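You operate a simulated robot arm through the tools that you are given. There is no shell and no other tool. Be economical: measure what you need, move in short steps, check, and stop when the job is done.

The job below is to be done with a simulated two-armed robot. You get a single attempt, and the scene is never put back.

## Task
Press the side bench scale power key three times. Put the white pad on the top of the side bench scale. Stack the 79 ml core piece from the draining board on top of the 214 ml core piece. Put the vacuum nozzle on the third shelf from the bottom of the wire rack. Take the 500 g weight on the long bench right of the vacuum and put it away on the wooden bench. Press the tester zero key three times. Put the 75 mm spacer on the drip tray. Take the felt block and leave it on the green-rimmed plate. Open the clear cover. Do these in any order. Set down upright: vacuum nozzle, 500 g weight, 75 mm spacer.
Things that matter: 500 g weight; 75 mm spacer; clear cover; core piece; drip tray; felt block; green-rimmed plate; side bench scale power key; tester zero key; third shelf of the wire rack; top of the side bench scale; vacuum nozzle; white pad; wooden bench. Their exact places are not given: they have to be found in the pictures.

The check looks at the end state, three seconds after you hand in, the way a careful person would. Anything else that was tipped, shoved, dropped, spilled or broken makes it a failure. Lids that push on must go on centred and level and be pressed home; caps that screw on are set level and turned clockwise until they are tight.

## Robot
Two 6-joint arms with two-finger parallel grippers on one trunk, on a base that drives. Base frame: it is fixed to the floor where the robot stands at the start and does not move with it; the origin is under the middle of the robot, x ahead of it, y to its left, z up; the surface under the hand at the start is at about z = 0.86. Readings come in m, degrees, newtons and seconds.
The left shoulder is at the start at [0.08, 0.215, 1.558], the right one opposite. With the tool pointing down near the work surface each hand reaches from about 0.1 to 0.72 m from the robot's upright axis, wherever it stands, measured 20 degrees to its own side. Places, roughly: 500 g weight [3.25, -1.75, 1]; 75 mm spacer [3, -3.75, 1]; clear cover [1.4, -6.5, 0.9]; core piece [1.5, 1, 1]; drip tray [3.8, -5.6, 0.9]; felt block (5x5x4 cm) [0.8, -3.2, 0.9]; green-rimmed plate (17x13x2 cm) [0.6, -2.8, 0.8]; side bench scale power key [0.5, 0, 0.9]; tester zero key [3.4, -2.7, 1.3]; third shelf of the wire rack [3.8, 0.8, 1.5]; top of the side bench scale [0.7, -0.1, 0.9]; vacuum nozzle (9x10x12 cm) [3.4, -1.1, 0.9]; white pad (7x5x3 cm) [0.5, 0.1, 0.9]; wooden bench [-1.1, 0.1, 0.9]. Payload 3.43 kg a hand.
The tool frame of a hand sits at the grasp point between the pads (the TCP): z along the fingers, y along the line on which they close. The tips reach 0.03 m beyond it. The gripper opens to 0.094 m. The fingers are 0.028 m wide and 0.01 m thick; the gripper's body (0.05 by 0.096 m) begins 0.055 m behind the TCP.
Orientation is that of the tool frame in the base frame, as a unit quaternion [w, x, y, z]. With the fingers straight down and closing along the base's y, the tool's x points along the base's -x, its y along +y and its z along -z.

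## Interface
- The arms move only by the tool step_arm. It takes "left_motion", "right_motion" or both (then of equal length, played together; a hand with none holds still); each is a list of rows, each an object (a shift or turn left out is 0, a gripper value left out holds the last) with "delta_pos": the shift along the tool's x, y, z in m, a list of three; "rotation": the turn, a rotation vector about the tool's x, y, z in degrees, a list of three; "gripper": the finger opening in m, from 0 to 0.094. In form: [{"delta_pos": [dx, dy, dz], "rotation": [ax, ay, az], "gripper": gripper}, ...]. A call has 1 to 12 rows; each row shifts and turns the commanded pose from where the row before left it, along the tool's axes as they then stand. A row lasts 0.2 s, in which the tool goes at most 0.05 m and 8.6 degrees; a call with a longer step from one row to the next is refused whole, and so is a gripper value outside its range. Where a pose cannot be reached the arm comes as near as it can. A force on the tool above 40 N (or 10 N above the force at the start of the call, whichever is more), or a blocked arm, ends the call early, and 0.2 s more pass. The fingers move at their own pace (about 0.072 m/s each) and stop on an object; they squeeze with about 43 N. The grip force told is the motor's: it shows also when the fingers shut on nothing. Time passes only in rows, and 0.2 s behind the last, so rows that do not move let the fingers close. The reply holds the time, the measured pose of the TCP, the force on the tool along the base axes, the opening and the grip force, in the units named above and with some noise, with the torque about the TCP (base axes, N m) and any sound that the robot's microphone picked up.
- Cameras (640 x 400 px; columns grow to the right, rows downward): "scene" is now at [0.0423, 0.0566, 1.6925]; the picture's right is [0.98, -0.18, -0.00], its down [-0.17, -0.92, -0.36] and it looks along [0.06, 0.36, -0.93] (base axes); focal length 214 px, centre (320, 200). "left" rides on the left gripper at [0.076, -0.014, -0.103] in its tool frame; the picture's right is [0.18, 0.98, 0.00], its down [-0.75, 0.14, -0.64] and it looks along [-0.63, 0.12, 0.77] (tool axes); focal length 243 px, centre (320, 200). "right" rides on the right gripper at [0.076, 0.014, -0.102] in its tool frame; the picture's right is [-0.18, 0.98, 0.00], its down [-0.75, -0.14, -0.64] and it looks along [-0.63, -0.12, 0.77] (tool axes); focal length 243 px, centre (320, 200).
- grab_frame(camera): a new picture of that camera. No time passes.
- lift_body(by): slides the trunk up (or, below 0, down) by that many m; the arms and the scene camera ride with it, the base frame stays. It gives what a move gives, with no picture.
- steer(legs): drives the robot by 1 to 6 legs, each [ahead, left, turn to the left] in m, m and degrees, along the robot's own axes; the way and the turn of a leg run together, so that a leg with both is an arc; at most 1.5 m and 180 degrees a leg. The arms and the cameras ride along, it lands a little off, and it stops where it bumps. It gives what a move gives.
- turn_head(pan, tilt): turns the head with the scene camera to pan (to the left, within 86 degrees either way) and tilt (down, from -29 to 69), counted from straight ahead of the robot. It gives what a move gives.
- probe_pixels(camera, pixels): for up to 12 pixels [column, row] of the newest picture of that camera ("zoom" is the newest enlarged one), the place [x, y, z] in the base frame of the surface seen there, good to about 0.002 m. No time passes.
- inspect(camera, box): a new picture of the part [left, top, right, bottom] of that camera's present view, enlarged. No time passes.
- sign_off(): hands the job in; it is judged then, once.

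Keep the steps short. Do not move on a guess: measure, check each grasp and each placing, and mend mistakes. In all there are 145 turns and 190 pictures (those below and enlarged ones count). Leave the grippers open and the arms clear of the work at the hand-in unless told otherwise, and finish with a single line.

The tools are called after ">>>" by a JSON object that holds its "method" and its "body". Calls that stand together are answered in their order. step_arm: Moves the arms, as the interface text tells. Its arguments: {"type":"object","properties":{"left_motion":{"type":"array","items":{"type":"object","properties":{"delta_pos":{"type":"array","items":{"type":"number"}},"rotation":{"type":"array","items":{"type":"number"}},"gripper":{"type":"number"}}}},"right_motion":{"type":"array","items":{"type":"object","properties":{"delta_pos":{"type":"array","items":{"type":"number"}},"rotation":{"type":"array","items":{"type":"number"}},"gripper":{"type":"number"}}}}},"required":[]} The other tools are called the same way: lift_body (by) slides the trunk up or down; steer (legs) drives the base; turn_head (pan, tilt) turns the head that bears the scene camera; grab_frame (camera) takes a picture; probe_pixels (camera, pixels) gives the place of the surface under pixels of a picture; inspect (camera, box) takes an enlarged picture of a part of a camera's view; sign_off () hands the job in.

At the start:

```text
t: 0.0
left_tool_pos: [0.2882, 0.2634, 1.0006]
left_ee_rot: [0.002, 0.0, 1.0, -0.001]
left_ft_force: [0.0, 0.4, 1.0]
left_wrist_torque: [0.0, -0.01, -0.01]
left_gripper_width: 0.094
left_gripper_force: 0.1
right_tool_pos: [0.5949, -0.1002, 1.0003]
right_ee_rot: [0.0, 0.0, 1.0, 0.0]
right_ft_force: [0.1, -0.3, 0.0]
right_wrist_torque: [-0.02, -0.06, -0.01]
right_gripper_width: 0.0941
right_gripper_force: 0.0
trunk travel left (down, up): [-0.788, 0.052]
robot x, y, heading: [0.0023, 0.0014, -0.0]
head pan, tilt: [79.8, 68.8]
```

scene: 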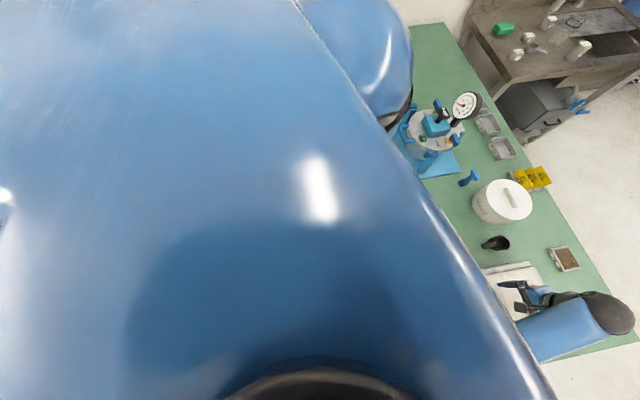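
right: 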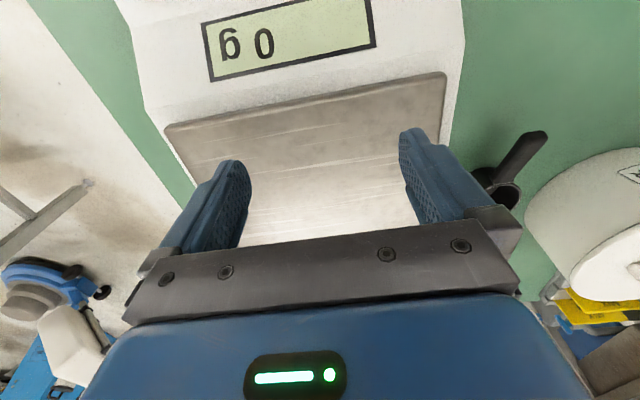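
left: 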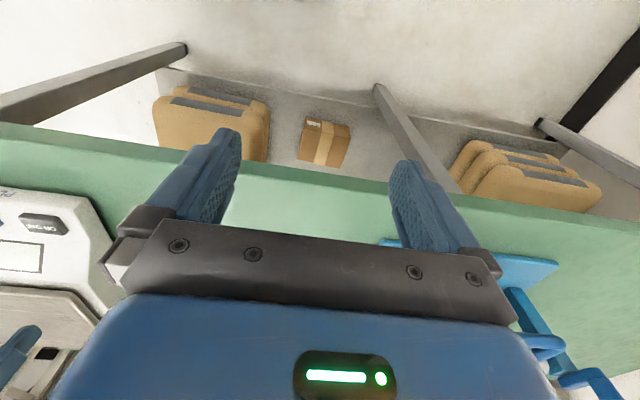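

I start by turning the head to look ahead and down at the bench in front.

>>> {"method": "turn_head", "body": {"pan": 0, "tilt": 50}}

>>> {"method": "grab_frame", "body": {"camera": "scene"}}

```text
t: 1.5
left_tool_pos: [0.2884, 0.2636, 0.9996]
left_ee_rot: [0.001, 0.0, 1.0, -0.001]
left_ft_force: [-0.2, 0.8, 0.0]
left_wrist_torque: [0.02, -0.02, -0.01]
left_gripper_width: 0.0937
left_gripper_force: 0.1
right_tool_pos: [0.595, -0.1004, 0.9993]
right_ee_rot: [0.0, 0.0, 1.0, -0.001]
right_ft_force: [-0.3, -0.1, -0.4]
right_wrist_torque: [-0.01, -0.01, 0.02]
right_gripper_width: 0.0941
right_gripper_force: 0.1
trunk travel left (down, up): [-0.788, 0.052]
robot x, y, heading: [-0.0022, -0.0014, 0.0]
head pan, tilt: [0.0, 50.0]
```

```text
186 pictures are left
```

scene: 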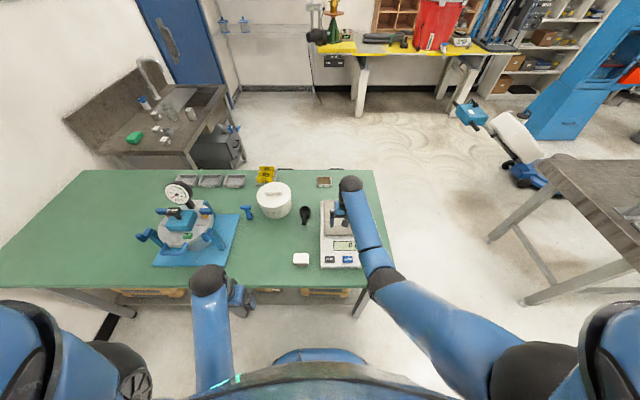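

The bench is in view: scale near (340,240), white pad at (301,259). I zoom in on the keys and pad.

>>> {"method": "inspect", "body": {"camera": "scene", "box": [270, 170, 390, 275]}}

>>> {"method": "probe_pixels", "body": {"camera": "scene", "pixels": [[301, 257], [330, 259], [347, 259], [342, 245], [330, 210], [330, 230], [345, 228], [308, 262], [295, 262], [301, 266], [301, 280]]}}

>>> {"method": "inspect", "body": {"camera": "scene", "box": [60, 40, 240, 170]}}

>>> {"method": "inspect", "body": {"camera": "scene", "box": [300, 0, 640, 200]}}

```text
3.81 times, centred on (330, 222) of scene
```

zoom: 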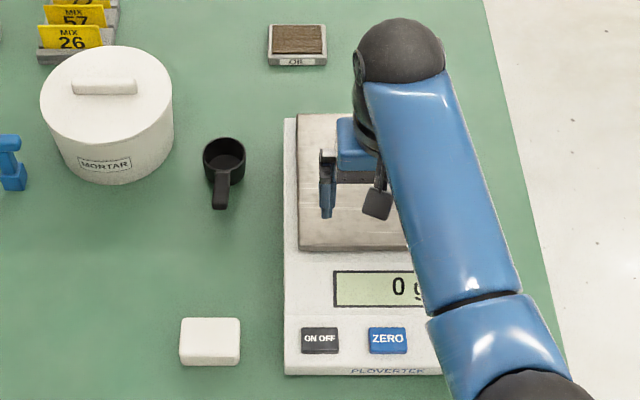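

```text
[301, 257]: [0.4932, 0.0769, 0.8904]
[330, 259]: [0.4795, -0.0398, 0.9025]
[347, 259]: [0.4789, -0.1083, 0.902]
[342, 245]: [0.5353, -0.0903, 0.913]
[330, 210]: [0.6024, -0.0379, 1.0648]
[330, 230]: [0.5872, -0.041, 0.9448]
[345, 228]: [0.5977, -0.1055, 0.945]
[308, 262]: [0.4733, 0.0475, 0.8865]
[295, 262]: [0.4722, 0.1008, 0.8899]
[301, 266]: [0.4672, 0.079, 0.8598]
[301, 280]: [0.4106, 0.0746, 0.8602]
```

```text
3.08 times, centred on (150, 105) of scene
```

zoom: 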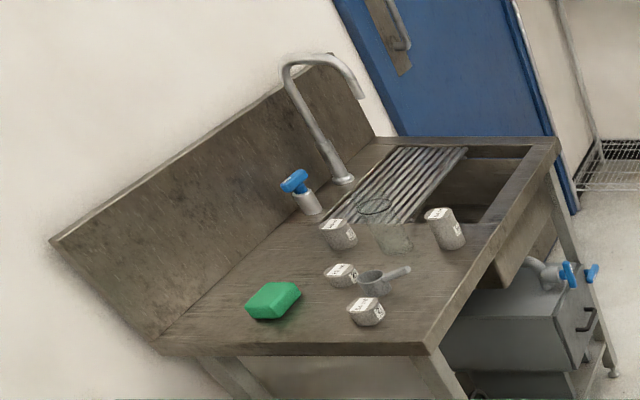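

```text
1.88 times, centred on (470, 100) of scene
```

zoom: 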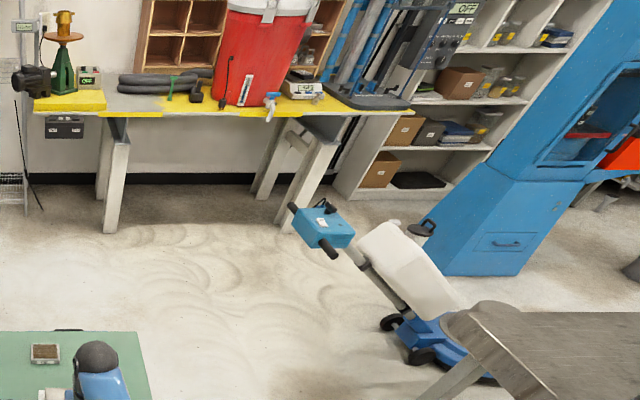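

Power key at about [0.480,-0.040,0.9025], pad top at z≈0.890 with centre near [0.487,0.077]. I close the right fingers and bring them over the key.

>>> {"method": "step_arm", "body": {"right_motion": [{"gripper": 0, "delta_pos": [0.0385, 0.02, 0]}, {"delta_pos": [0.0385, 0.02, 0]}, {"delta_pos": [0.0385, 0.02, 0]}, {"delta_pos": [0, 0, 0.025]}, {"delta_pos": [0, 0, 0.02]}, {}]}}

>>> {"method": "grab_frame", "body": {"camera": "right"}}

>>> {"method": "inspect", "body": {"camera": "scene", "box": [270, 170, 390, 275]}}

```text
t: 2.9
left_tool_pos: [0.2872, 0.2626, 0.9999]
left_ee_rot: [0.001, 0.0, 1.0, -0.001]
left_ft_force: [-0.3, 0.3, 0.0]
left_wrist_torque: [0.02, 0.0, 0.01]
left_gripper_width: 0.0943
left_gripper_force: 0.0
right_tool_pos: [0.4778, -0.0373, 0.9533]
right_ee_rot: [0.0, 0.0, 1.0, 0.0]
right_ft_force: [-0.3, -0.2, 0.4]
right_wrist_torque: [-0.01, 0.01, 0.0]
right_gripper_width: 0.0
right_gripper_force: 33.2
trunk travel left (down, up): [-0.788, 0.052]
robot x, y, heading: [0.0011, -0.0016, -0.2]
head pan, tilt: [0.0, 50.0]
```

```text
182 pictures are left
```

right: 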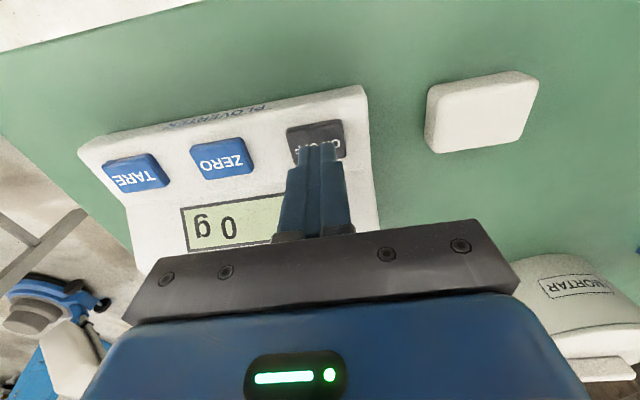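

```text
3.81 times, centred on (330, 222) of scene
```

zoom: 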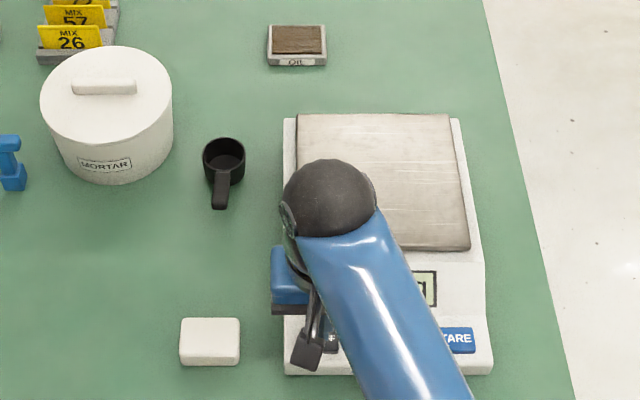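

The tips stand over the ON/OFF key. I press gently in small steps, then read the force.

>>> {"method": "step_arm", "body": {"right_motion": [{"delta_pos": [0, 0, 0.017]}, {"delta_pos": [0, 0, 0.002]}, {"delta_pos": [0, 0, 0.002]}, {"delta_pos": [0, 0, 0.002]}]}}

>>> {"method": "grab_frame", "body": {"camera": "right"}}

```text
t: 3.9
left_tool_pos: [0.288, 0.2642, 0.9999]
left_ee_rot: [0.001, 0.0, 1.0, -0.001]
left_ft_force: [0.2, 0.5, -0.1]
left_wrist_torque: [-0.02, 0.03, 0.01]
left_gripper_width: 0.0938
left_gripper_force: 0.1
right_tool_pos: [0.4781, -0.0397, 0.9319]
right_ee_rot: [0.0, 0.001, 1.0, 0.0]
right_ft_force: [-0.2, 0.0, 0.7]
right_wrist_torque: [-0.03, 0.01, -0.01]
right_gripper_width: 0.0
right_gripper_force: 33.3
trunk travel left (down, up): [-0.788, 0.052]
robot x, y, heading: [0.0013, 0.0037, -0.3]
head pan, tilt: [0.0, 50.0]
```

```text
180 pictures are left
```

right: 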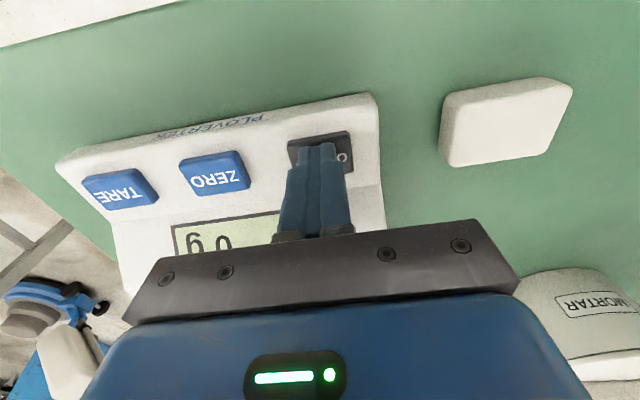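

No force yet. I go on down by small steps.

>>> {"method": "step_arm", "body": {"right_motion": [{"delta_pos": [0, 0, 0.0015]}, {"delta_pos": [0, 0, 0.0015]}, {}]}}

>>> {"method": "grab_frame", "body": {"camera": "right"}}

```text
t: 4.7
left_tool_pos: [0.2878, 0.2623, 1.0008]
left_ee_rot: [0.001, -0.001, 1.0, -0.001]
left_ft_force: [-0.7, 0.2, 0.0]
left_wrist_torque: [0.01, -0.01, -0.01]
left_gripper_width: 0.0939
left_gripper_force: 0.0
right_tool_pos: [0.4787, -0.0429, 0.9301]
right_ee_rot: [0.0, 0.0, 1.0, -0.001]
right_ft_force: [0.7, 0.4, 1.8]
right_wrist_torque: [0.0, -0.01, 0.0]
right_gripper_width: 0.0001
right_gripper_force: 32.9
trunk travel left (down, up): [-0.788, 0.052]
robot x, y, heading: [0.0018, 0.0006, 0.1]
head pan, tilt: [0.0, 50.0]
```

```text
179 pictures are left
```

right: 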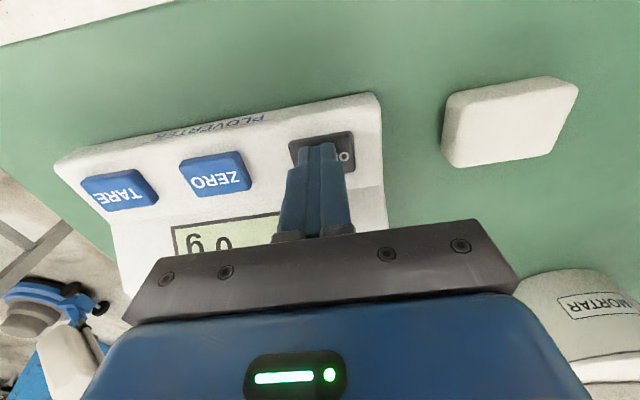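

Contact begins (1.8 N). A bit deeper still.

>>> {"method": "step_arm", "body": {"right_motion": [{"delta_pos": [0, 0, 0.001]}, {"delta_pos": [0, 0, 0.001]}, {}]}}

>>> {"method": "grab_frame", "body": {"camera": "right"}}

```text
t: 5.5
left_tool_pos: [0.2858, 0.2634, 0.9993]
left_ee_rot: [0.001, 0.0, 1.0, 0.0]
left_ft_force: [-1.2, -0.2, 0.3]
left_wrist_torque: [0.03, -0.02, 0.0]
left_gripper_width: 0.0941
left_gripper_force: 0.0
right_tool_pos: [0.4785, -0.0397, 0.9266]
right_ee_rot: [0.0, 0.0, 1.0, 0.001]
right_ft_force: [0.0, -1.5, 2.7]
right_wrist_torque: [-0.05, 0.01, 0.0]
right_gripper_width: 0.0
right_gripper_force: 32.6
trunk travel left (down, up): [-0.788, 0.052]
robot x, y, heading: [0.0001, -0.0013, 0.2]
head pan, tilt: [0.0, 50.0]
heard: click
```

```text
178 pictures are left
```

right: 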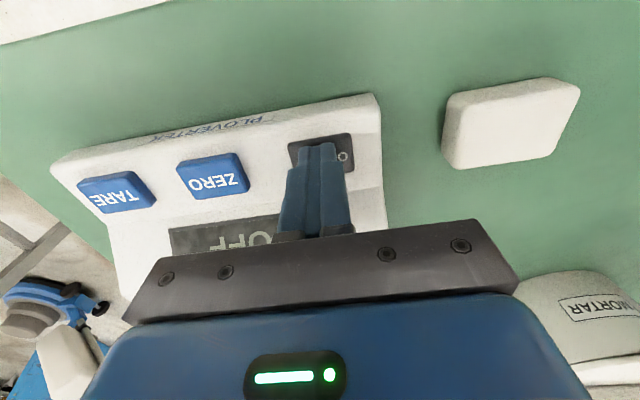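

Click heard, the display turned OFF: press one. I lift 10 mm and press again the same depth.

>>> {"method": "step_arm", "body": {"right_motion": [{"delta_pos": [0, 0, -0.01]}, {}, {"delta_pos": [0, 0, 0.006]}, {"delta_pos": [0, 0, 0.003]}, {"delta_pos": [0, 0, 0.0015]}, {}]}}

>>> {"method": "grab_frame", "body": {"camera": "right"}}

```text
t: 6.9
left_tool_pos: [0.2876, 0.264, 0.9987]
left_ee_rot: [0.0, -0.001, 1.0, -0.001]
left_ft_force: [0.3, -0.2, 0.8]
left_wrist_torque: [-0.04, 0.0, -0.01]
left_gripper_width: 0.0941
left_gripper_force: 0.1
right_tool_pos: [0.4786, -0.0408, 0.9263]
right_ee_rot: [-0.001, 0.0, 1.0, 0.0]
right_ft_force: [-2.1, -0.6, 3.4]
right_wrist_torque: [-0.01, 0.03, 0.0]
right_gripper_width: 0.0002
right_gripper_force: 33.1
trunk travel left (down, up): [-0.788, 0.052]
robot x, y, heading: [-0.0016, -0.003, 0.1]
head pan, tilt: [0.0, 50.0]
heard: click
```

```text
177 pictures are left
```

right: 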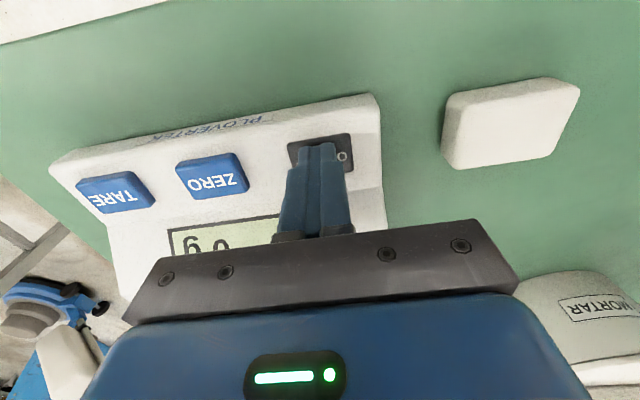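

Second press registered (display on again). Third press, then lift off and go to the pad with open fingers.

>>> {"method": "step_arm", "body": {"right_motion": [{"delta_pos": [0, 0, -0.01]}, {}, {"delta_pos": [0, 0, 0.006]}, {"delta_pos": [0, 0, 0.003]}, {"delta_pos": [0, 0, 0.0015]}, {}]}}

>>> {"method": "grab_frame", "body": {"camera": "right"}}

>>> {"method": "probe_pixels", "body": {"camera": "right", "pixels": [[457, 110], [570, 88], [550, 155], [450, 165], [510, 125], [575, 95], [500, 120]]}}

```text
t: 8.3
left_tool_pos: [0.2866, 0.2626, 0.9995]
left_ee_rot: [0.001, 0.0, 1.0, -0.001]
left_ft_force: [0.3, 0.1, -0.3]
left_wrist_torque: [-0.01, -0.01, 0.0]
left_gripper_width: 0.094
left_gripper_force: 0.0
right_tool_pos: [0.4786, -0.041, 0.9255]
right_ee_rot: [0.001, 0.0, 1.0, 0.0]
right_ft_force: [-1.4, -0.2, 7.2]
right_wrist_torque: [0.03, 0.04, 0.03]
right_gripper_width: 0.0003
right_gripper_force: 33.0
trunk travel left (down, up): [-0.788, 0.052]
robot x, y, heading: [0.0012, 0.0007, -0.2]
head pan, tilt: [0.0, 50.0]
heard: click
```

```text
176 pictures are left
```

right: 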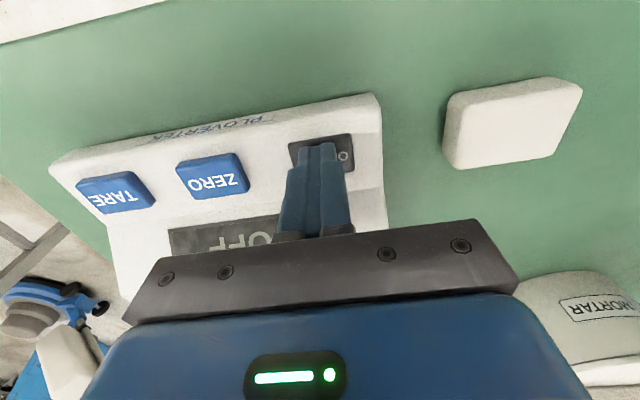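

```text
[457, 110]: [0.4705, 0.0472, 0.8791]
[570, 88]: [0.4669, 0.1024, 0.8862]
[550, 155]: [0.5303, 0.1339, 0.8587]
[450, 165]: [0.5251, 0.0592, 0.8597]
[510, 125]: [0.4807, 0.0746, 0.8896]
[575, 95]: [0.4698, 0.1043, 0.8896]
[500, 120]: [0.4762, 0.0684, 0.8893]
```

Third click, display OFF. Now up and over to the pad, opening the fingers, then a check from the scene camera.

>>> {"method": "step_arm", "body": {"right_motion": [{"delta_pos": [0, 0, -0.04]}, {"delta_pos": [0, 0, -0.035], "gripper": 0.094}, {"delta_pos": [0, 0.04, 0]}, {"delta_pos": [0, 0.04, 0]}, {"delta_pos": [-0.008, 0.0365, 0]}, {}]}}

>>> {"method": "grab_frame", "body": {"camera": "right"}}

```text
t: 9.7
left_tool_pos: [0.2874, 0.2626, 0.9995]
left_ee_rot: [0.002, 0.0, 1.0, 0.0]
left_ft_force: [0.0, -0.1, -0.7]
left_wrist_torque: [-0.01, -0.01, 0.01]
left_gripper_width: 0.0942
left_gripper_force: 0.2
right_tool_pos: [0.488, 0.0775, 0.9996]
right_ee_rot: [-0.001, 0.0, 1.0, -0.001]
right_ft_force: [-0.7, 0.6, -0.3]
right_wrist_torque: [-0.02, 0.0, 0.01]
right_gripper_width: 0.094
right_gripper_force: 0.0
trunk travel left (down, up): [-0.788, 0.052]
robot x, y, heading: [-0.0045, 0.002, 0.0]
head pan, tilt: [0.0, 50.0]
```

```text
175 pictures are left
```

right: 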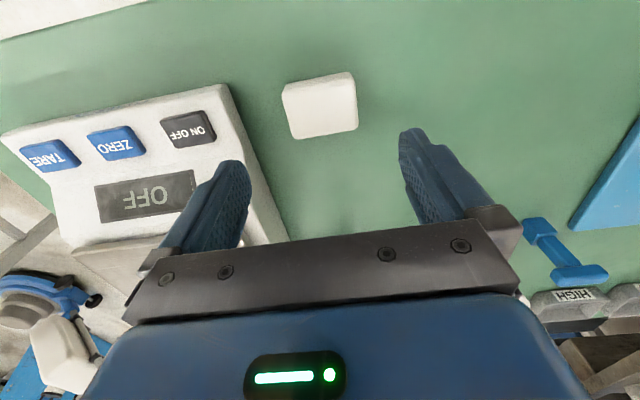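

>>> {"method": "probe_pixels", "body": {"camera": "right", "pixels": [[320, 103], [287, 88], [350, 78], [354, 127], [297, 135], [292, 112], [356, 102], [320, 80], [325, 130], [250, 140]]}}

```text
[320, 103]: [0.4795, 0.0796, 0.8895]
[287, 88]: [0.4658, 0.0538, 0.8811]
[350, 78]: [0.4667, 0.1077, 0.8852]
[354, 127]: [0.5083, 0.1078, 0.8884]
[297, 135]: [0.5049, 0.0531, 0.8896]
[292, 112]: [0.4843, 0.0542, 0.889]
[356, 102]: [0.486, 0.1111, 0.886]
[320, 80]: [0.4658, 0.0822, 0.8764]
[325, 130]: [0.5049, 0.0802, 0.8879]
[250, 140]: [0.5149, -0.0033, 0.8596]
```

Pad spans y 0.050–0.112, x 0.463–0.51, centre [0.487,0.080]. I go down to TCP z 0.895 and close.

>>> {"method": "step_arm", "body": {"right_motion": [{"delta_pos": [0, 0.0025, 0.04]}, {"delta_pos": [0, 0, 0.04]}, {"delta_pos": [0, 0, 0.0245]}, {"gripper": 0.0}, {}, {}]}}

>>> {"method": "step_arm", "body": {"right_motion": [{"delta_pos": [0, 0, -0.04]}, {"delta_pos": [0, 0, -0.04]}, {"delta_pos": [0, 0, -0.04]}, {"delta_pos": [-0.04, -0.05, 0]}, {"delta_pos": [-0.04, -0.05, 0]}, {"delta_pos": [-0.03, -0.04, 0]}, {"delta_pos": [0, -0.035, 0]}]}}

>>> {"method": "grab_frame", "body": {"camera": "right"}}

```text
t: 11.1
left_tool_pos: [0.2877, 0.2627, 1.0004]
left_ee_rot: [0.0, 0.0, 1.0, -0.001]
left_ft_force: [0.3, 0.8, -1.0]
left_wrist_torque: [0.02, 0.02, 0.03]
left_gripper_width: 0.0942
left_gripper_force: 0.0
right_tool_pos: [0.4864, 0.077, 0.8965]
right_ee_rot: [0.0, 0.0, 1.0, 0.0]
right_ft_force: [0.0, -0.9, 0.0]
right_wrist_torque: [-0.05, 0.03, 0.01]
right_gripper_width: 0.0628
right_gripper_force: 42.4
trunk travel left (down, up): [-0.788, 0.052]
robot x, y, heading: [0.0007, -0.0022, 0.0]
head pan, tilt: [0.0, 50.0]
```

```text
refused: row 4 steps farther than a row can; nothing moved
```

```text
174 pictures are left
```

right: 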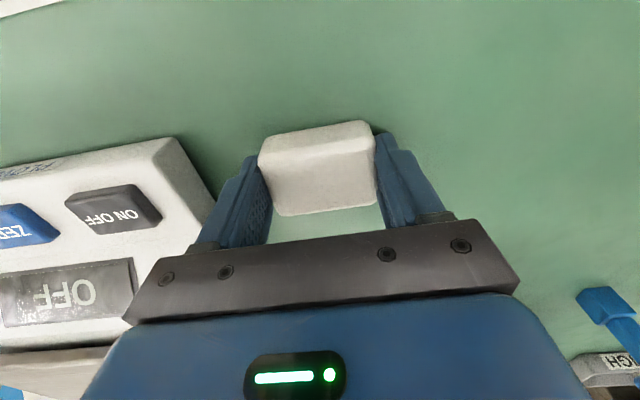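

Pad held (63 mm). I lift and carry it above the scale plate in shorter rows.

>>> {"method": "step_arm", "body": {"right_motion": [{"delta_pos": [0, 0, -0.04]}, {"delta_pos": [0, 0, -0.04]}, {"delta_pos": [0, 0, -0.04]}, {"delta_pos": [-0.03, -0.035, 0]}, {"delta_pos": [-0.03, -0.035, 0]}, {"delta_pos": [-0.03, -0.035, 0]}, {"delta_pos": [-0.03, -0.035, 0]}, {"delta_pos": [-0.029, -0.033, 0]}, {}]}}

>>> {"method": "grab_frame", "body": {"camera": "right"}}

>>> {"method": "inspect", "body": {"camera": "scene", "box": [270, 170, 390, 275]}}

```text
t: 13.1
left_tool_pos: [0.2877, 0.2629, 1.0007]
left_ee_rot: [0.001, 0.0, 1.0, -0.001]
left_ft_force: [1.1, 0.4, 0.6]
left_wrist_torque: [0.01, 0.03, -0.04]
left_gripper_width: 0.0939
left_gripper_force: 0.1
right_tool_pos: [0.6368, -0.0949, 1.0163]
right_ee_rot: [0.0, 0.0, 1.0, -0.002]
right_ft_force: [-0.4, -0.6, -0.5]
right_wrist_torque: [0.02, -0.01, -0.01]
right_gripper_width: 0.0
right_gripper_force: 32.9
trunk travel left (down, up): [-0.788, 0.052]
robot x, y, heading: [-0.0002, 0.0019, 0.3]
head pan, tilt: [0.0, 50.0]
```

```text
173 pictures are left
```

right: 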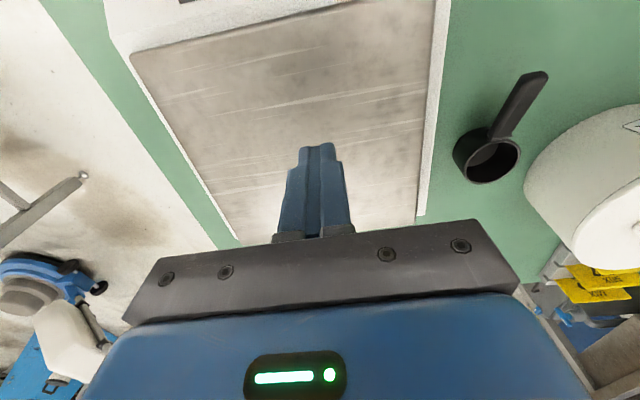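

```text
3.81 times, centred on (330, 222) of scene
```

zoom: 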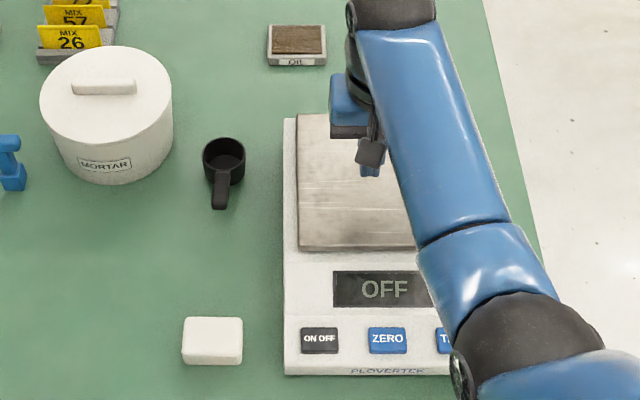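

The pad slipped out and stays on the bench. I return above it, measure it anew and will grip deeper.

>>> {"method": "step_arm", "body": {"right_motion": [{"delta_pos": [0.03, 0.035, 0], "gripper": 0.094}, {"delta_pos": [0.03, 0.035, 0]}, {"delta_pos": [0.03, 0.035, 0]}, {"delta_pos": [0.03, 0.035, 0]}, {"delta_pos": [0.029, 0.033, 0.03]}, {}]}}

>>> {"method": "inspect", "body": {"camera": "right", "box": [220, 50, 460, 200]}}

>>> {"method": "grab_frame", "body": {"camera": "right"}}

```text
refused: row 5 steps farther than a row can; nothing moved
```

```text
2.67 times, centred on (340, 125) of right
```

zoom: 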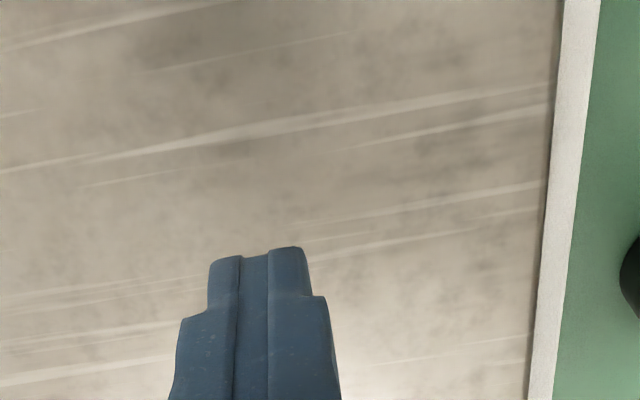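

```text
170 pictures are left
```

right: 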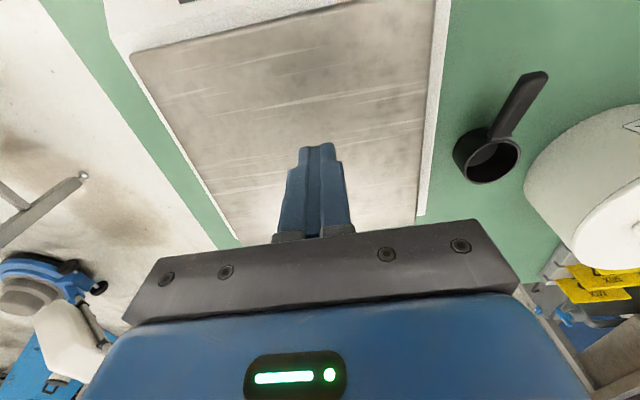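

The row was too long. I repeat with shorter rows.

>>> {"method": "step_arm", "body": {"right_motion": [{"delta_pos": [0.03, 0.035, 0], "gripper": 0.094}, {"delta_pos": [0.03, 0.035, 0]}, {"delta_pos": [0.03, 0.035, 0]}, {"delta_pos": [0.03, 0.035, 0]}, {"delta_pos": [0.029, 0.033, 0]}, {"delta_pos": [0, 0, 0.04]}, {}]}}

>>> {"method": "grab_frame", "body": {"camera": "right"}}

```text
t: 14.7
left_tool_pos: [0.2881, 0.2611, 0.9995]
left_ee_rot: [0.0, 0.0, 1.0, -0.001]
left_ft_force: [0.7, 0.2, 0.1]
left_wrist_torque: [-0.01, 0.01, 0.02]
left_gripper_width: 0.0941
left_gripper_force: 0.1
right_tool_pos: [0.4875, 0.0741, 0.9778]
right_ee_rot: [0.0, 0.0, 1.0, 0.0]
right_ft_force: [-0.6, -0.2, -0.4]
right_wrist_torque: [-0.01, -0.01, -0.01]
right_gripper_width: 0.0939
right_gripper_force: 0.0
trunk travel left (down, up): [-0.788, 0.052]
robot x, y, heading: [-0.0009, 0.002, 0.1]
head pan, tilt: [0.0, 50.0]
```

```text
169 pictures are left
```

right: 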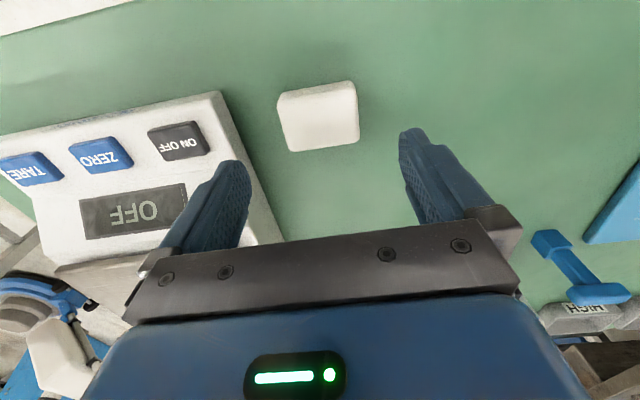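

>>> {"method": "probe_pixels", "body": {"camera": "right", "pixels": [[318, 118], [281, 110], [284, 125], [357, 110], [358, 125], [320, 90], [318, 148], [320, 143]]}}

```text
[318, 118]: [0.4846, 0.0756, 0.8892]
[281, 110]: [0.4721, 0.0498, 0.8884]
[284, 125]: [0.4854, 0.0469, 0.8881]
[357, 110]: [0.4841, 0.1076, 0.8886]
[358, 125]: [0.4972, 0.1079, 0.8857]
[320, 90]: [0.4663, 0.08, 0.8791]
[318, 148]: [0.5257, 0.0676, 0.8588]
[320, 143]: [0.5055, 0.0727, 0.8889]
```

Pad centre ≈[0.487,0.077]. Going down to TCP 0.8915, closing longer, lifting slowly.

>>> {"method": "step_arm", "body": {"right_motion": [{"delta_pos": [0, 0.003, 0.04]}, {"delta_pos": [0, 0, 0.03]}, {"delta_pos": [0, 0, 0.0155]}, {"gripper": 0.0}, {}, {}, {}, {"delta_pos": [0, 0, -0.006]}, {"delta_pos": [0, 0, -0.006]}, {"delta_pos": [0, 0, -0.01]}, {"delta_pos": [0, 0, -0.01]}]}}

>>> {"method": "grab_frame", "body": {"camera": "right"}}

```text
t: 17.1
left_tool_pos: [0.2882, 0.2637, 1.0]
left_ee_rot: [0.001, 0.0, 1.0, -0.001]
left_ft_force: [0.8, -0.6, 0.5]
left_wrist_torque: [0.01, -0.02, 0.01]
left_gripper_width: 0.0939
left_gripper_force: 0.0
right_tool_pos: [0.487, 0.0815, 0.923]
right_ee_rot: [0.0, 0.0, 1.0, 0.0]
right_ft_force: [0.2, 0.6, -0.8]
right_wrist_torque: [0.0, -0.03, 0.0]
right_gripper_width: 0.0674
right_gripper_force: 43.3
trunk travel left (down, up): [-0.788, 0.052]
robot x, y, heading: [0.0039, 0.0008, -0.2]
head pan, tilt: [0.0, 50.0]
```

```text
168 pictures are left
```

right: 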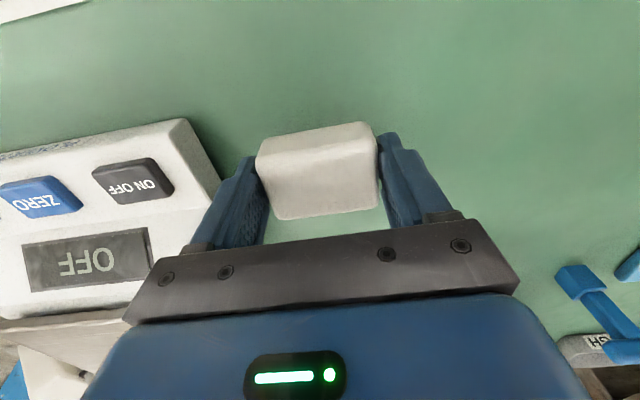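

Now 67 mm width and lifted. I carry it gently above the plate.

>>> {"method": "step_arm", "body": {"right_motion": [{"delta_pos": [0, 0, -0.02]}, {"delta_pos": [0, 0, -0.03]}, {"delta_pos": [0, 0, -0.03]}, {"delta_pos": [-0.02, -0.022, 0]}, {"delta_pos": [-0.025, -0.03, 0]}, {"delta_pos": [-0.025, -0.03, 0]}, {"delta_pos": [-0.025, -0.03, 0]}, {"delta_pos": [-0.025, -0.03, 0]}, {"delta_pos": [-0.02, -0.025, 0]}, {"delta_pos": [-0.008, -0.01, 0]}, {}]}}

>>> {"method": "grab_frame", "body": {"camera": "right"}}

```text
t: 19.5
left_tool_pos: [0.2872, 0.2628, 0.9997]
left_ee_rot: [0.001, 0.0, 1.0, -0.001]
left_ft_force: [-1.0, -0.3, -0.4]
left_wrist_torque: [-0.02, 0.01, 0.0]
left_gripper_width: 0.094
left_gripper_force: 0.1
right_tool_pos: [0.6346, -0.0965, 1.0023]
right_ee_rot: [0.0, 0.0, 1.0, 0.0]
right_ft_force: [1.0, 0.3, -0.7]
right_wrist_torque: [-0.02, 0.0, -0.01]
right_gripper_width: 0.0676
right_gripper_force: 43.1
trunk travel left (down, up): [-0.788, 0.052]
robot x, y, heading: [-0.0026, -0.0003, -0.4]
head pan, tilt: [0.0, 50.0]
```

```text
167 pictures are left
```

right: 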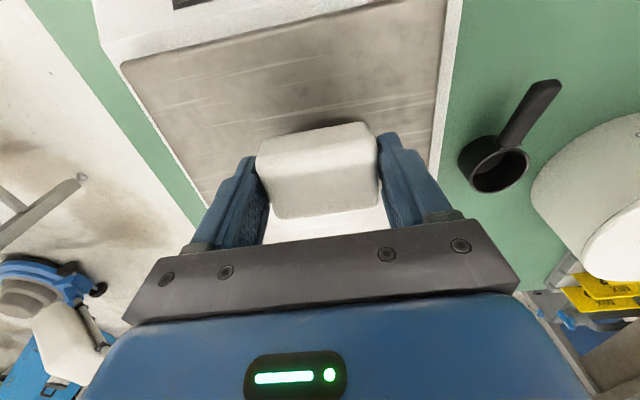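

Held over the plate (z 0.945). Lowering 25 mm until contact, then opening.

>>> {"method": "step_arm", "body": {"right_motion": [{"delta_pos": [0, 0, 0.015]}, {"delta_pos": [0, 0, 0.008]}, {"delta_pos": [0, 0, 0.002]}, {}]}}

>>> {"method": "step_arm", "body": {"right_motion": [{"gripper": 0.094}, {}, {"delta_pos": [0, 0, -0.03]}, {"delta_pos": [0, 0, -0.04]}, {"delta_pos": [0, 0, -0.04]}, {"delta_pos": [0, -0.05, 0]}, {"delta_pos": [0, -0.05, 0]}, {}]}}

>>> {"method": "grab_frame", "body": {"camera": "right"}}

>>> {"method": "inspect", "body": {"camera": "scene", "box": [270, 170, 390, 275]}}

```text
t: 20.5
left_tool_pos: [0.2865, 0.2635, 1.0]
left_ee_rot: [0.0, -0.001, 1.0, -0.001]
left_ft_force: [0.3, -0.2, 0.4]
left_wrist_torque: [0.0, 0.01, 0.0]
left_gripper_width: 0.094
left_gripper_force: 0.0
right_tool_pos: [0.6363, -0.0955, 0.9781]
right_ee_rot: [0.0, 0.0, 1.0, 0.0]
right_ft_force: [-0.3, -0.3, -0.4]
right_wrist_torque: [-0.02, 0.01, -0.01]
right_gripper_width: 0.0675
right_gripper_force: 43.3
trunk travel left (down, up): [-0.788, 0.052]
robot x, y, heading: [-0.0001, 0.0029, -0.1]
head pan, tilt: [0.0, 50.0]
```

```text
t: 22.3
left_tool_pos: [0.2876, 0.2633, 0.9997]
left_ee_rot: [0.001, 0.0, 1.0, -0.001]
left_ft_force: [0.9, -0.6, 0.6]
left_wrist_torque: [-0.01, 0.0, 0.03]
left_gripper_width: 0.0942
left_gripper_force: 0.0
right_tool_pos: [0.638, -0.1927, 1.0875]
right_ee_rot: [0.0, 0.0, 1.0, -0.001]
right_ft_force: [0.5, -1.0, -0.3]
right_wrist_torque: [-0.02, 0.02, 0.01]
right_gripper_width: 0.0938
right_gripper_force: 0.0
trunk travel left (down, up): [-0.788, 0.052]
robot x, y, heading: [-0.0018, -0.0019, -0.1]
head pan, tilt: [0.0, 50.0]
```

```text
166 pictures are left
```

right: 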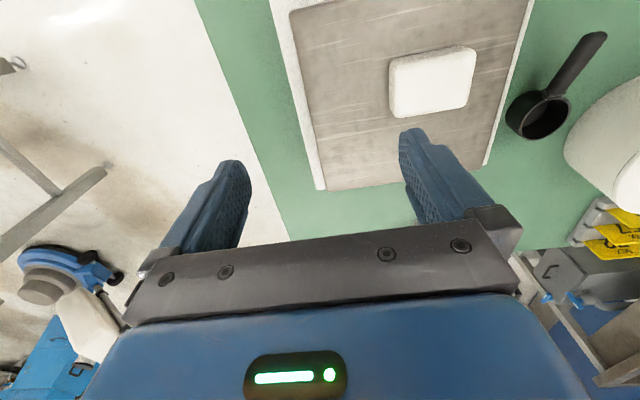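

```text
3.81 times, centred on (330, 222) of scene
```

zoom: 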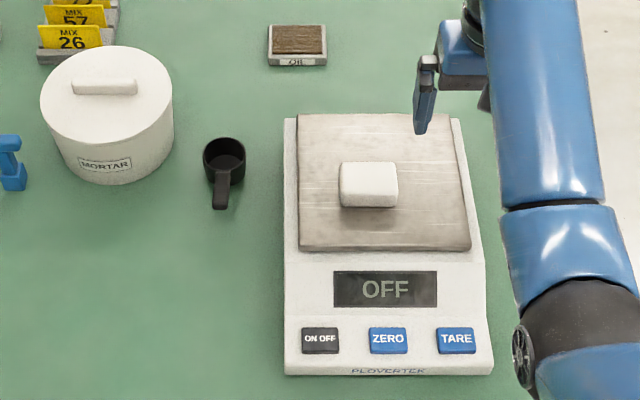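

Pad sits well on the scale. Next, geometry for driving: I probe the bench edges, sink bench, and core pieces.

>>> {"method": "turn_head", "body": {"pan": 30, "tilt": 35}}

>>> {"method": "grab_frame", "body": {"camera": "scene"}}

```text
t: 23.3
left_tool_pos: [0.2874, 0.263, 0.9998]
left_ee_rot: [0.0, 0.0, 1.0, -0.001]
left_ft_force: [-0.2, -0.2, -0.5]
left_wrist_torque: [-0.02, 0.01, 0.0]
left_gripper_width: 0.0941
left_gripper_force: 0.2
right_tool_pos: [0.6378, -0.1934, 1.0879]
right_ee_rot: [0.0, -0.001, 1.0, 0.0]
right_ft_force: [-0.1, 1.1, -0.9]
right_wrist_torque: [-0.01, -0.04, -0.01]
right_gripper_width: 0.0941
right_gripper_force: 0.0
trunk travel left (down, up): [-0.788, 0.052]
robot x, y, heading: [-0.0002, -0.0006, 0.2]
head pan, tilt: [30.0, 35.0]
```

```text
164 pictures are left
```

scene: 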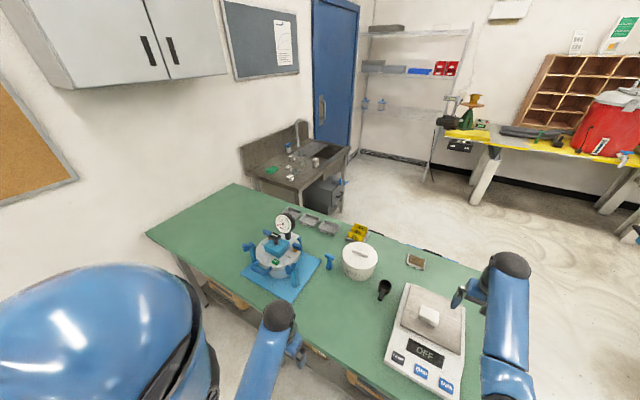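

>>> {"method": "probe_pixels", "body": {"camera": "scene", "pixels": [[238, 186], [148, 234], [470, 272], [340, 240], [257, 181], [297, 188], [349, 149], [240, 150], [375, 240], [430, 130], [500, 205], [620, 215]]}}

>>> {"method": "inspect", "body": {"camera": "scene", "box": [230, 110, 370, 215]}}

>>> {"method": "turn_head", "body": {"pan": -30, "tilt": 35}}

>>> {"method": "grab_frame", "body": {"camera": "scene"}}

```text
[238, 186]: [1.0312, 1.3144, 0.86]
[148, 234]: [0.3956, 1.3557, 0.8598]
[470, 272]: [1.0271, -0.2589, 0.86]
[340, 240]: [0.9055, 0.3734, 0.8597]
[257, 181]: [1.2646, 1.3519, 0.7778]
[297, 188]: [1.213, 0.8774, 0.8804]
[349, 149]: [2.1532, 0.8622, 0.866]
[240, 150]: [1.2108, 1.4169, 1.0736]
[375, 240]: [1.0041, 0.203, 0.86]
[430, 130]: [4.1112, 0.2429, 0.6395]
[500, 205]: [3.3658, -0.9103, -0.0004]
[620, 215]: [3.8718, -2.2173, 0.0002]
```

```text
3.81 times, centred on (300, 162) of scene
```

zoom: 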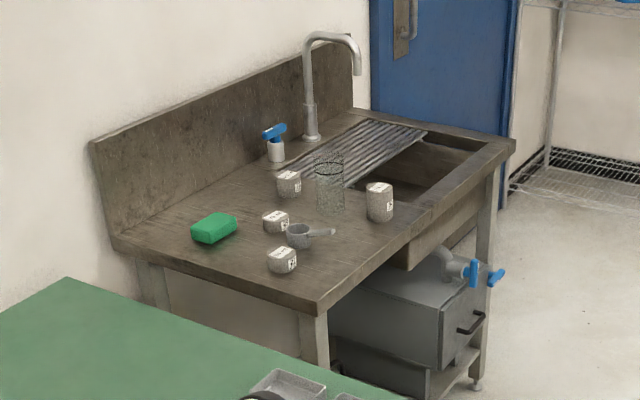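

```text
t: 24.6
left_tool_pos: [0.2883, 0.2632, 1.0004]
left_ee_rot: [0.001, 0.0, 1.0, -0.002]
left_ft_force: [0.6, 0.2, 0.2]
left_wrist_torque: [0.02, 0.0, -0.01]
left_gripper_width: 0.0937
left_gripper_force: 0.1
right_tool_pos: [0.6386, -0.1941, 1.0874]
right_ee_rot: [0.0, 0.001, 1.0, 0.0]
right_ft_force: [0.3, -0.6, 0.5]
right_wrist_torque: [-0.02, 0.01, 0.02]
right_gripper_width: 0.0942
right_gripper_force: 0.0
trunk travel left (down, up): [-0.788, 0.052]
robot x, y, heading: [0.0011, -0.0045, -0.2]
head pan, tilt: [-30.0, 35.0]
```

```text
162 pictures are left
```

scene: 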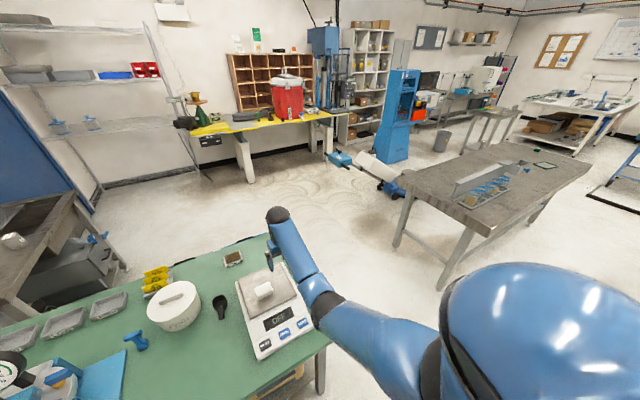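

Good overview. I probe the grey table and other obstacles for route planning.

>>> {"method": "probe_pixels", "body": {"camera": "scene", "pixels": [[385, 180], [470, 218], [588, 165], [480, 138], [330, 158], [400, 200], [235, 155], [340, 340], [440, 150], [30, 205], [196, 165], [330, 230]]}}

>>> {"method": "inspect", "body": {"camera": "scene", "box": [160, 40, 420, 220]}}

>>> {"method": "turn_head", "body": {"pan": -80, "tilt": 35}}

>>> {"method": "grab_frame", "body": {"camera": "scene"}}

```text
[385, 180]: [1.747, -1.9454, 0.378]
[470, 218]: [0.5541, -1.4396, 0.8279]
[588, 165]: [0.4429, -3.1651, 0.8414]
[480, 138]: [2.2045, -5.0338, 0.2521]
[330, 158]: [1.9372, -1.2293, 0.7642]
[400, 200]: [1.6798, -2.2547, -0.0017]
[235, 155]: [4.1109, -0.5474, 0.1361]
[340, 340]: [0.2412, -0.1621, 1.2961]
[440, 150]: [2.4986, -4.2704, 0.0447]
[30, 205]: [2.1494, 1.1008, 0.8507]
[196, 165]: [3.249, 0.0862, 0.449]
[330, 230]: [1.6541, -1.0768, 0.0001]
```

```text
2.22 times, centred on (290, 130) of scene
```

zoom: 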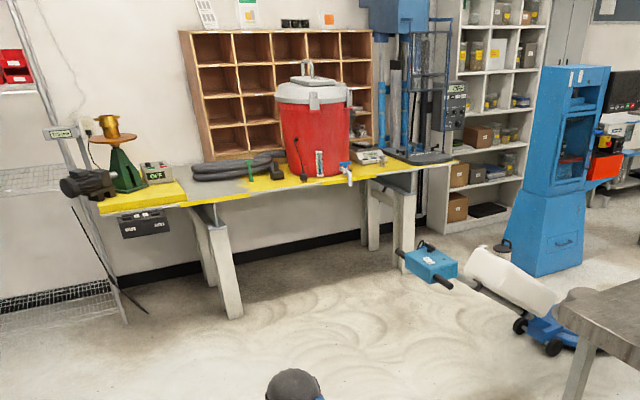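

```text
t: 25.8
left_tool_pos: [0.2869, 0.2635, 1.0]
left_ee_rot: [0.001, 0.0, 1.0, 0.0]
left_ft_force: [0.9, 0.2, 0.6]
left_wrist_torque: [0.04, 0.0, 0.03]
left_gripper_width: 0.0938
left_gripper_force: 0.1
right_tool_pos: [0.6383, -0.1942, 1.0869]
right_ee_rot: [0.0, 0.0, 1.0, 0.0]
right_ft_force: [0.3, -0.1, -0.2]
right_wrist_torque: [0.0, 0.04, -0.01]
right_gripper_width: 0.094
right_gripper_force: 0.1
trunk travel left (down, up): [-0.788, 0.052]
robot x, y, heading: [0.003, 0.0001, -0.0]
head pan, tilt: [-80.0, 35.0]
```

```text
160 pictures are left
```

scene: 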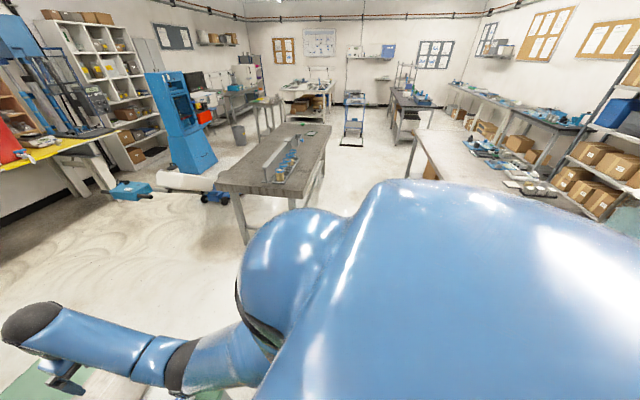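

The passage between benches lies at y≈-0.8. I pull the right hand in, look with head straight, then drive right, ahead, turn left.

>>> {"method": "step_arm", "body": {"right_motion": [{"delta_pos": [0.045, -0.01, 0]}, {"delta_pos": [0.045, -0.01, 0]}, {"delta_pos": [0.045, -0.01, 0]}, {"delta_pos": [0.045, -0.01, 0]}, {"delta_pos": [0.045, -0.01, 0]}, {"delta_pos": [0.045, -0.01, 0]}, {"delta_pos": [0.045, -0.01, 0]}]}}

>>> {"method": "turn_head", "body": {"pan": 0, "tilt": 45}}

>>> {"method": "steer", "body": {"legs": [[0, -0.8, 0], [1.5, 0, 0], [0, 0, 90]]}}

>>> {"method": "grab_frame", "body": {"camera": "scene"}}

```text
t: 27.4
left_tool_pos: [0.2858, 0.2622, 1.0006]
left_ee_rot: [0.001, 0.0, 1.0, 0.0]
left_ft_force: [-1.1, 0.1, -0.9]
left_wrist_torque: [-0.01, 0.02, 0.01]
left_gripper_width: 0.0939
left_gripper_force: 0.0
right_tool_pos: [0.3673, -0.2663, 0.9874]
right_ee_rot: [0.001, 0.0, 1.0, -0.001]
right_ft_force: [-0.5, 0.2, -0.5]
right_wrist_torque: [-0.01, 0.03, 0.0]
right_gripper_width: 0.0938
right_gripper_force: 0.1
right hand out of reach, approached as far as the arm can: row 1, 2, 3, 4, 5, 6
trunk travel left (down, up): [-0.788, 0.052]
robot x, y, heading: [0.0038, -0.0003, 0.1]
head pan, tilt: [-80.0, 35.0]
```

```text
t: 28.9
left_tool_pos: [0.2884, 0.2627, 0.9997]
left_ee_rot: [0.001, 0.0, 1.0, -0.001]
left_ft_force: [0.5, 1.1, -0.4]
left_wrist_torque: [0.01, -0.01, -0.01]
left_gripper_width: 0.0941
left_gripper_force: 0.0
right_tool_pos: [0.371, -0.2655, 0.9881]
right_ee_rot: [0.0, 0.0, 1.0, 0.0]
right_ft_force: [-0.8, 0.6, 0.3]
right_wrist_torque: [0.0, 0.0, -0.03]
right_gripper_width: 0.0939
right_gripper_force: 0.1
trunk travel left (down, up): [-0.788, 0.052]
robot x, y, heading: [0.0031, 0.0002, -0.1]
head pan, tilt: [0.0, 45.0]
```

```text
t: 43.9
left_tool_pos: [1.2083, -0.5337, 1.0007]
left_ee_rot: [0.001, -0.705, 0.709, -0.001]
left_ft_force: [-0.6, 0.3, 0.0]
left_wrist_torque: [0.02, -0.01, -0.03]
left_gripper_width: 0.0941
left_gripper_force: 0.0
right_tool_pos: [1.7366, -0.4545, 0.9884]
right_ee_rot: [0.0, -0.705, 0.709, 0.0]
right_ft_force: [-0.2, -0.2, 1.0]
right_wrist_torque: [0.01, -0.01, 0.0]
right_gripper_width: 0.0941
right_gripper_force: 0.1
trunk travel left (down, up): [-0.788, 0.052]
robot x, y, heading: [1.47, -0.8208, 89.6]
head pan, tilt: [0.0, 45.0]
```

```text
159 pictures are left
```

scene: 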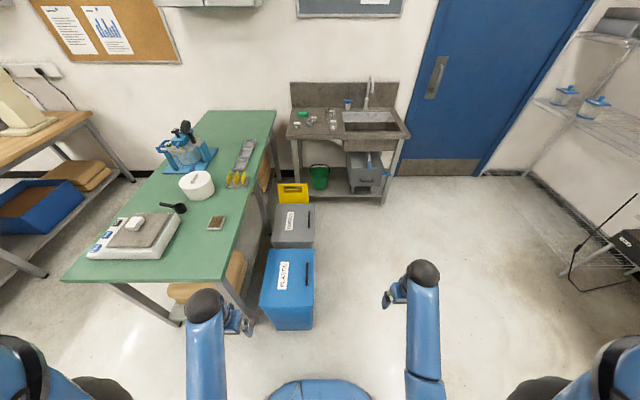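

There are bins on the floor beside the bench. I probe them and the core pieces.

>>> {"method": "probe_pixels", "body": {"camera": "scene", "pixels": [[314, 250], [312, 325], [313, 208], [308, 186], [320, 185], [400, 140], [365, 193], [350, 125]]}}

>>> {"method": "inspect", "body": {"camera": "scene", "box": [280, 75, 420, 165]}}

```text
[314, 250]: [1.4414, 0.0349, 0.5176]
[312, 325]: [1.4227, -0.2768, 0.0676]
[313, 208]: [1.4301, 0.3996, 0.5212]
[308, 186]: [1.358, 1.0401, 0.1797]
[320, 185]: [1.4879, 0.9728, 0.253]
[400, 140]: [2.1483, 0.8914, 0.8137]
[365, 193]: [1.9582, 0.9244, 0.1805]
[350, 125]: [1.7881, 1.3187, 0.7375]
```

```text
4.44 times, centred on (350, 120) of scene
```

zoom: 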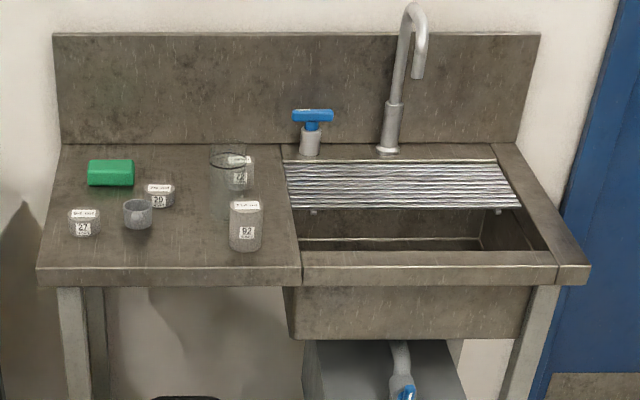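

Bins extend to x≈1.44; I shift right to x≈1.82 and go ahead to y≈0.38.

>>> {"method": "steer", "body": {"legs": [[0, -0.37, 0], [1.2, 0, 0]]}}

>>> {"method": "turn_head", "body": {"pan": 25, "tilt": 50}}

>>> {"method": "grab_frame", "body": {"camera": "scene"}}

```text
t: 52.0
left_tool_pos: [1.5775, 0.6797, 1.0004]
left_ee_rot: [0.001, -0.706, 0.708, 0.001]
left_ft_force: [-0.2, 0.3, -0.1]
left_wrist_torque: [-0.01, 0.03, -0.04]
left_gripper_width: 0.094
left_gripper_force: 0.2
right_tool_pos: [2.1064, 0.7611, 0.9876]
right_ee_rot: [0.0, -0.706, 0.709, 0.0]
right_ft_force: [-0.9, -0.1, 0.0]
right_wrist_torque: [0.01, 0.01, -0.01]
right_gripper_width: 0.094
right_gripper_force: 0.1
trunk travel left (down, up): [-0.788, 0.052]
robot x, y, heading: [1.8384, 0.3897, 90.0]
head pan, tilt: [0.0, 45.0]
```

```text
t: 52.9
left_tool_pos: [1.5777, 0.6807, 0.9996]
left_ee_rot: [0.0, -0.706, 0.708, 0.0]
left_ft_force: [0.8, 0.3, -0.4]
left_wrist_torque: [0.0, 0.0, 0.0]
left_gripper_width: 0.094
left_gripper_force: 0.0
right_tool_pos: [2.1076, 0.7616, 0.9883]
right_ee_rot: [0.0, -0.706, 0.708, 0.0]
right_ft_force: [-0.4, 0.3, -0.3]
right_wrist_torque: [0.02, 0.01, 0.0]
right_gripper_width: 0.0944
right_gripper_force: 0.0
trunk travel left (down, up): [-0.788, 0.052]
robot x, y, heading: [1.8382, 0.3946, 89.8]
head pan, tilt: [25.0, 50.0]
```

```text
157 pictures are left
```

scene: 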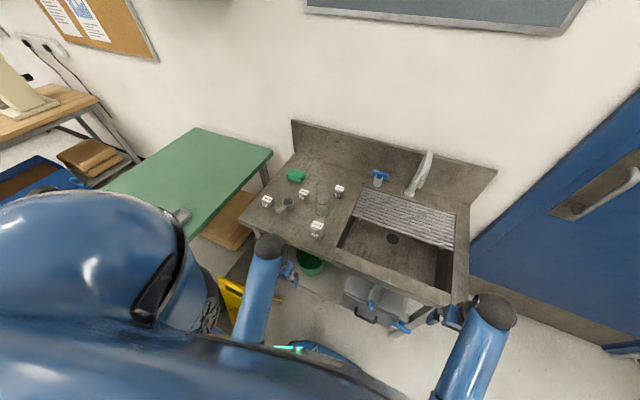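

>>> {"method": "inspect", "body": {"camera": "scene", "box": [248, 158, 368, 250]}}

>>> {"method": "grab_frame", "body": {"camera": "left"}}

```text
4.35 times, centred on (308, 204) of scene
```

zoom: 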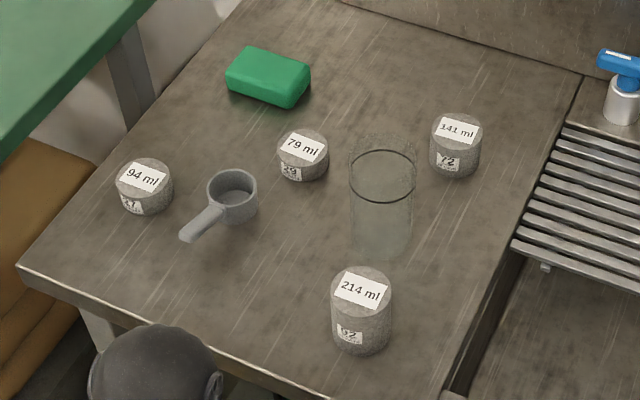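

```text
155 pictures are left
```

left: 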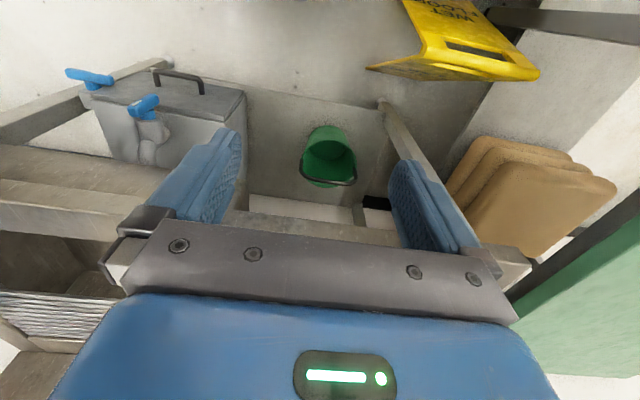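

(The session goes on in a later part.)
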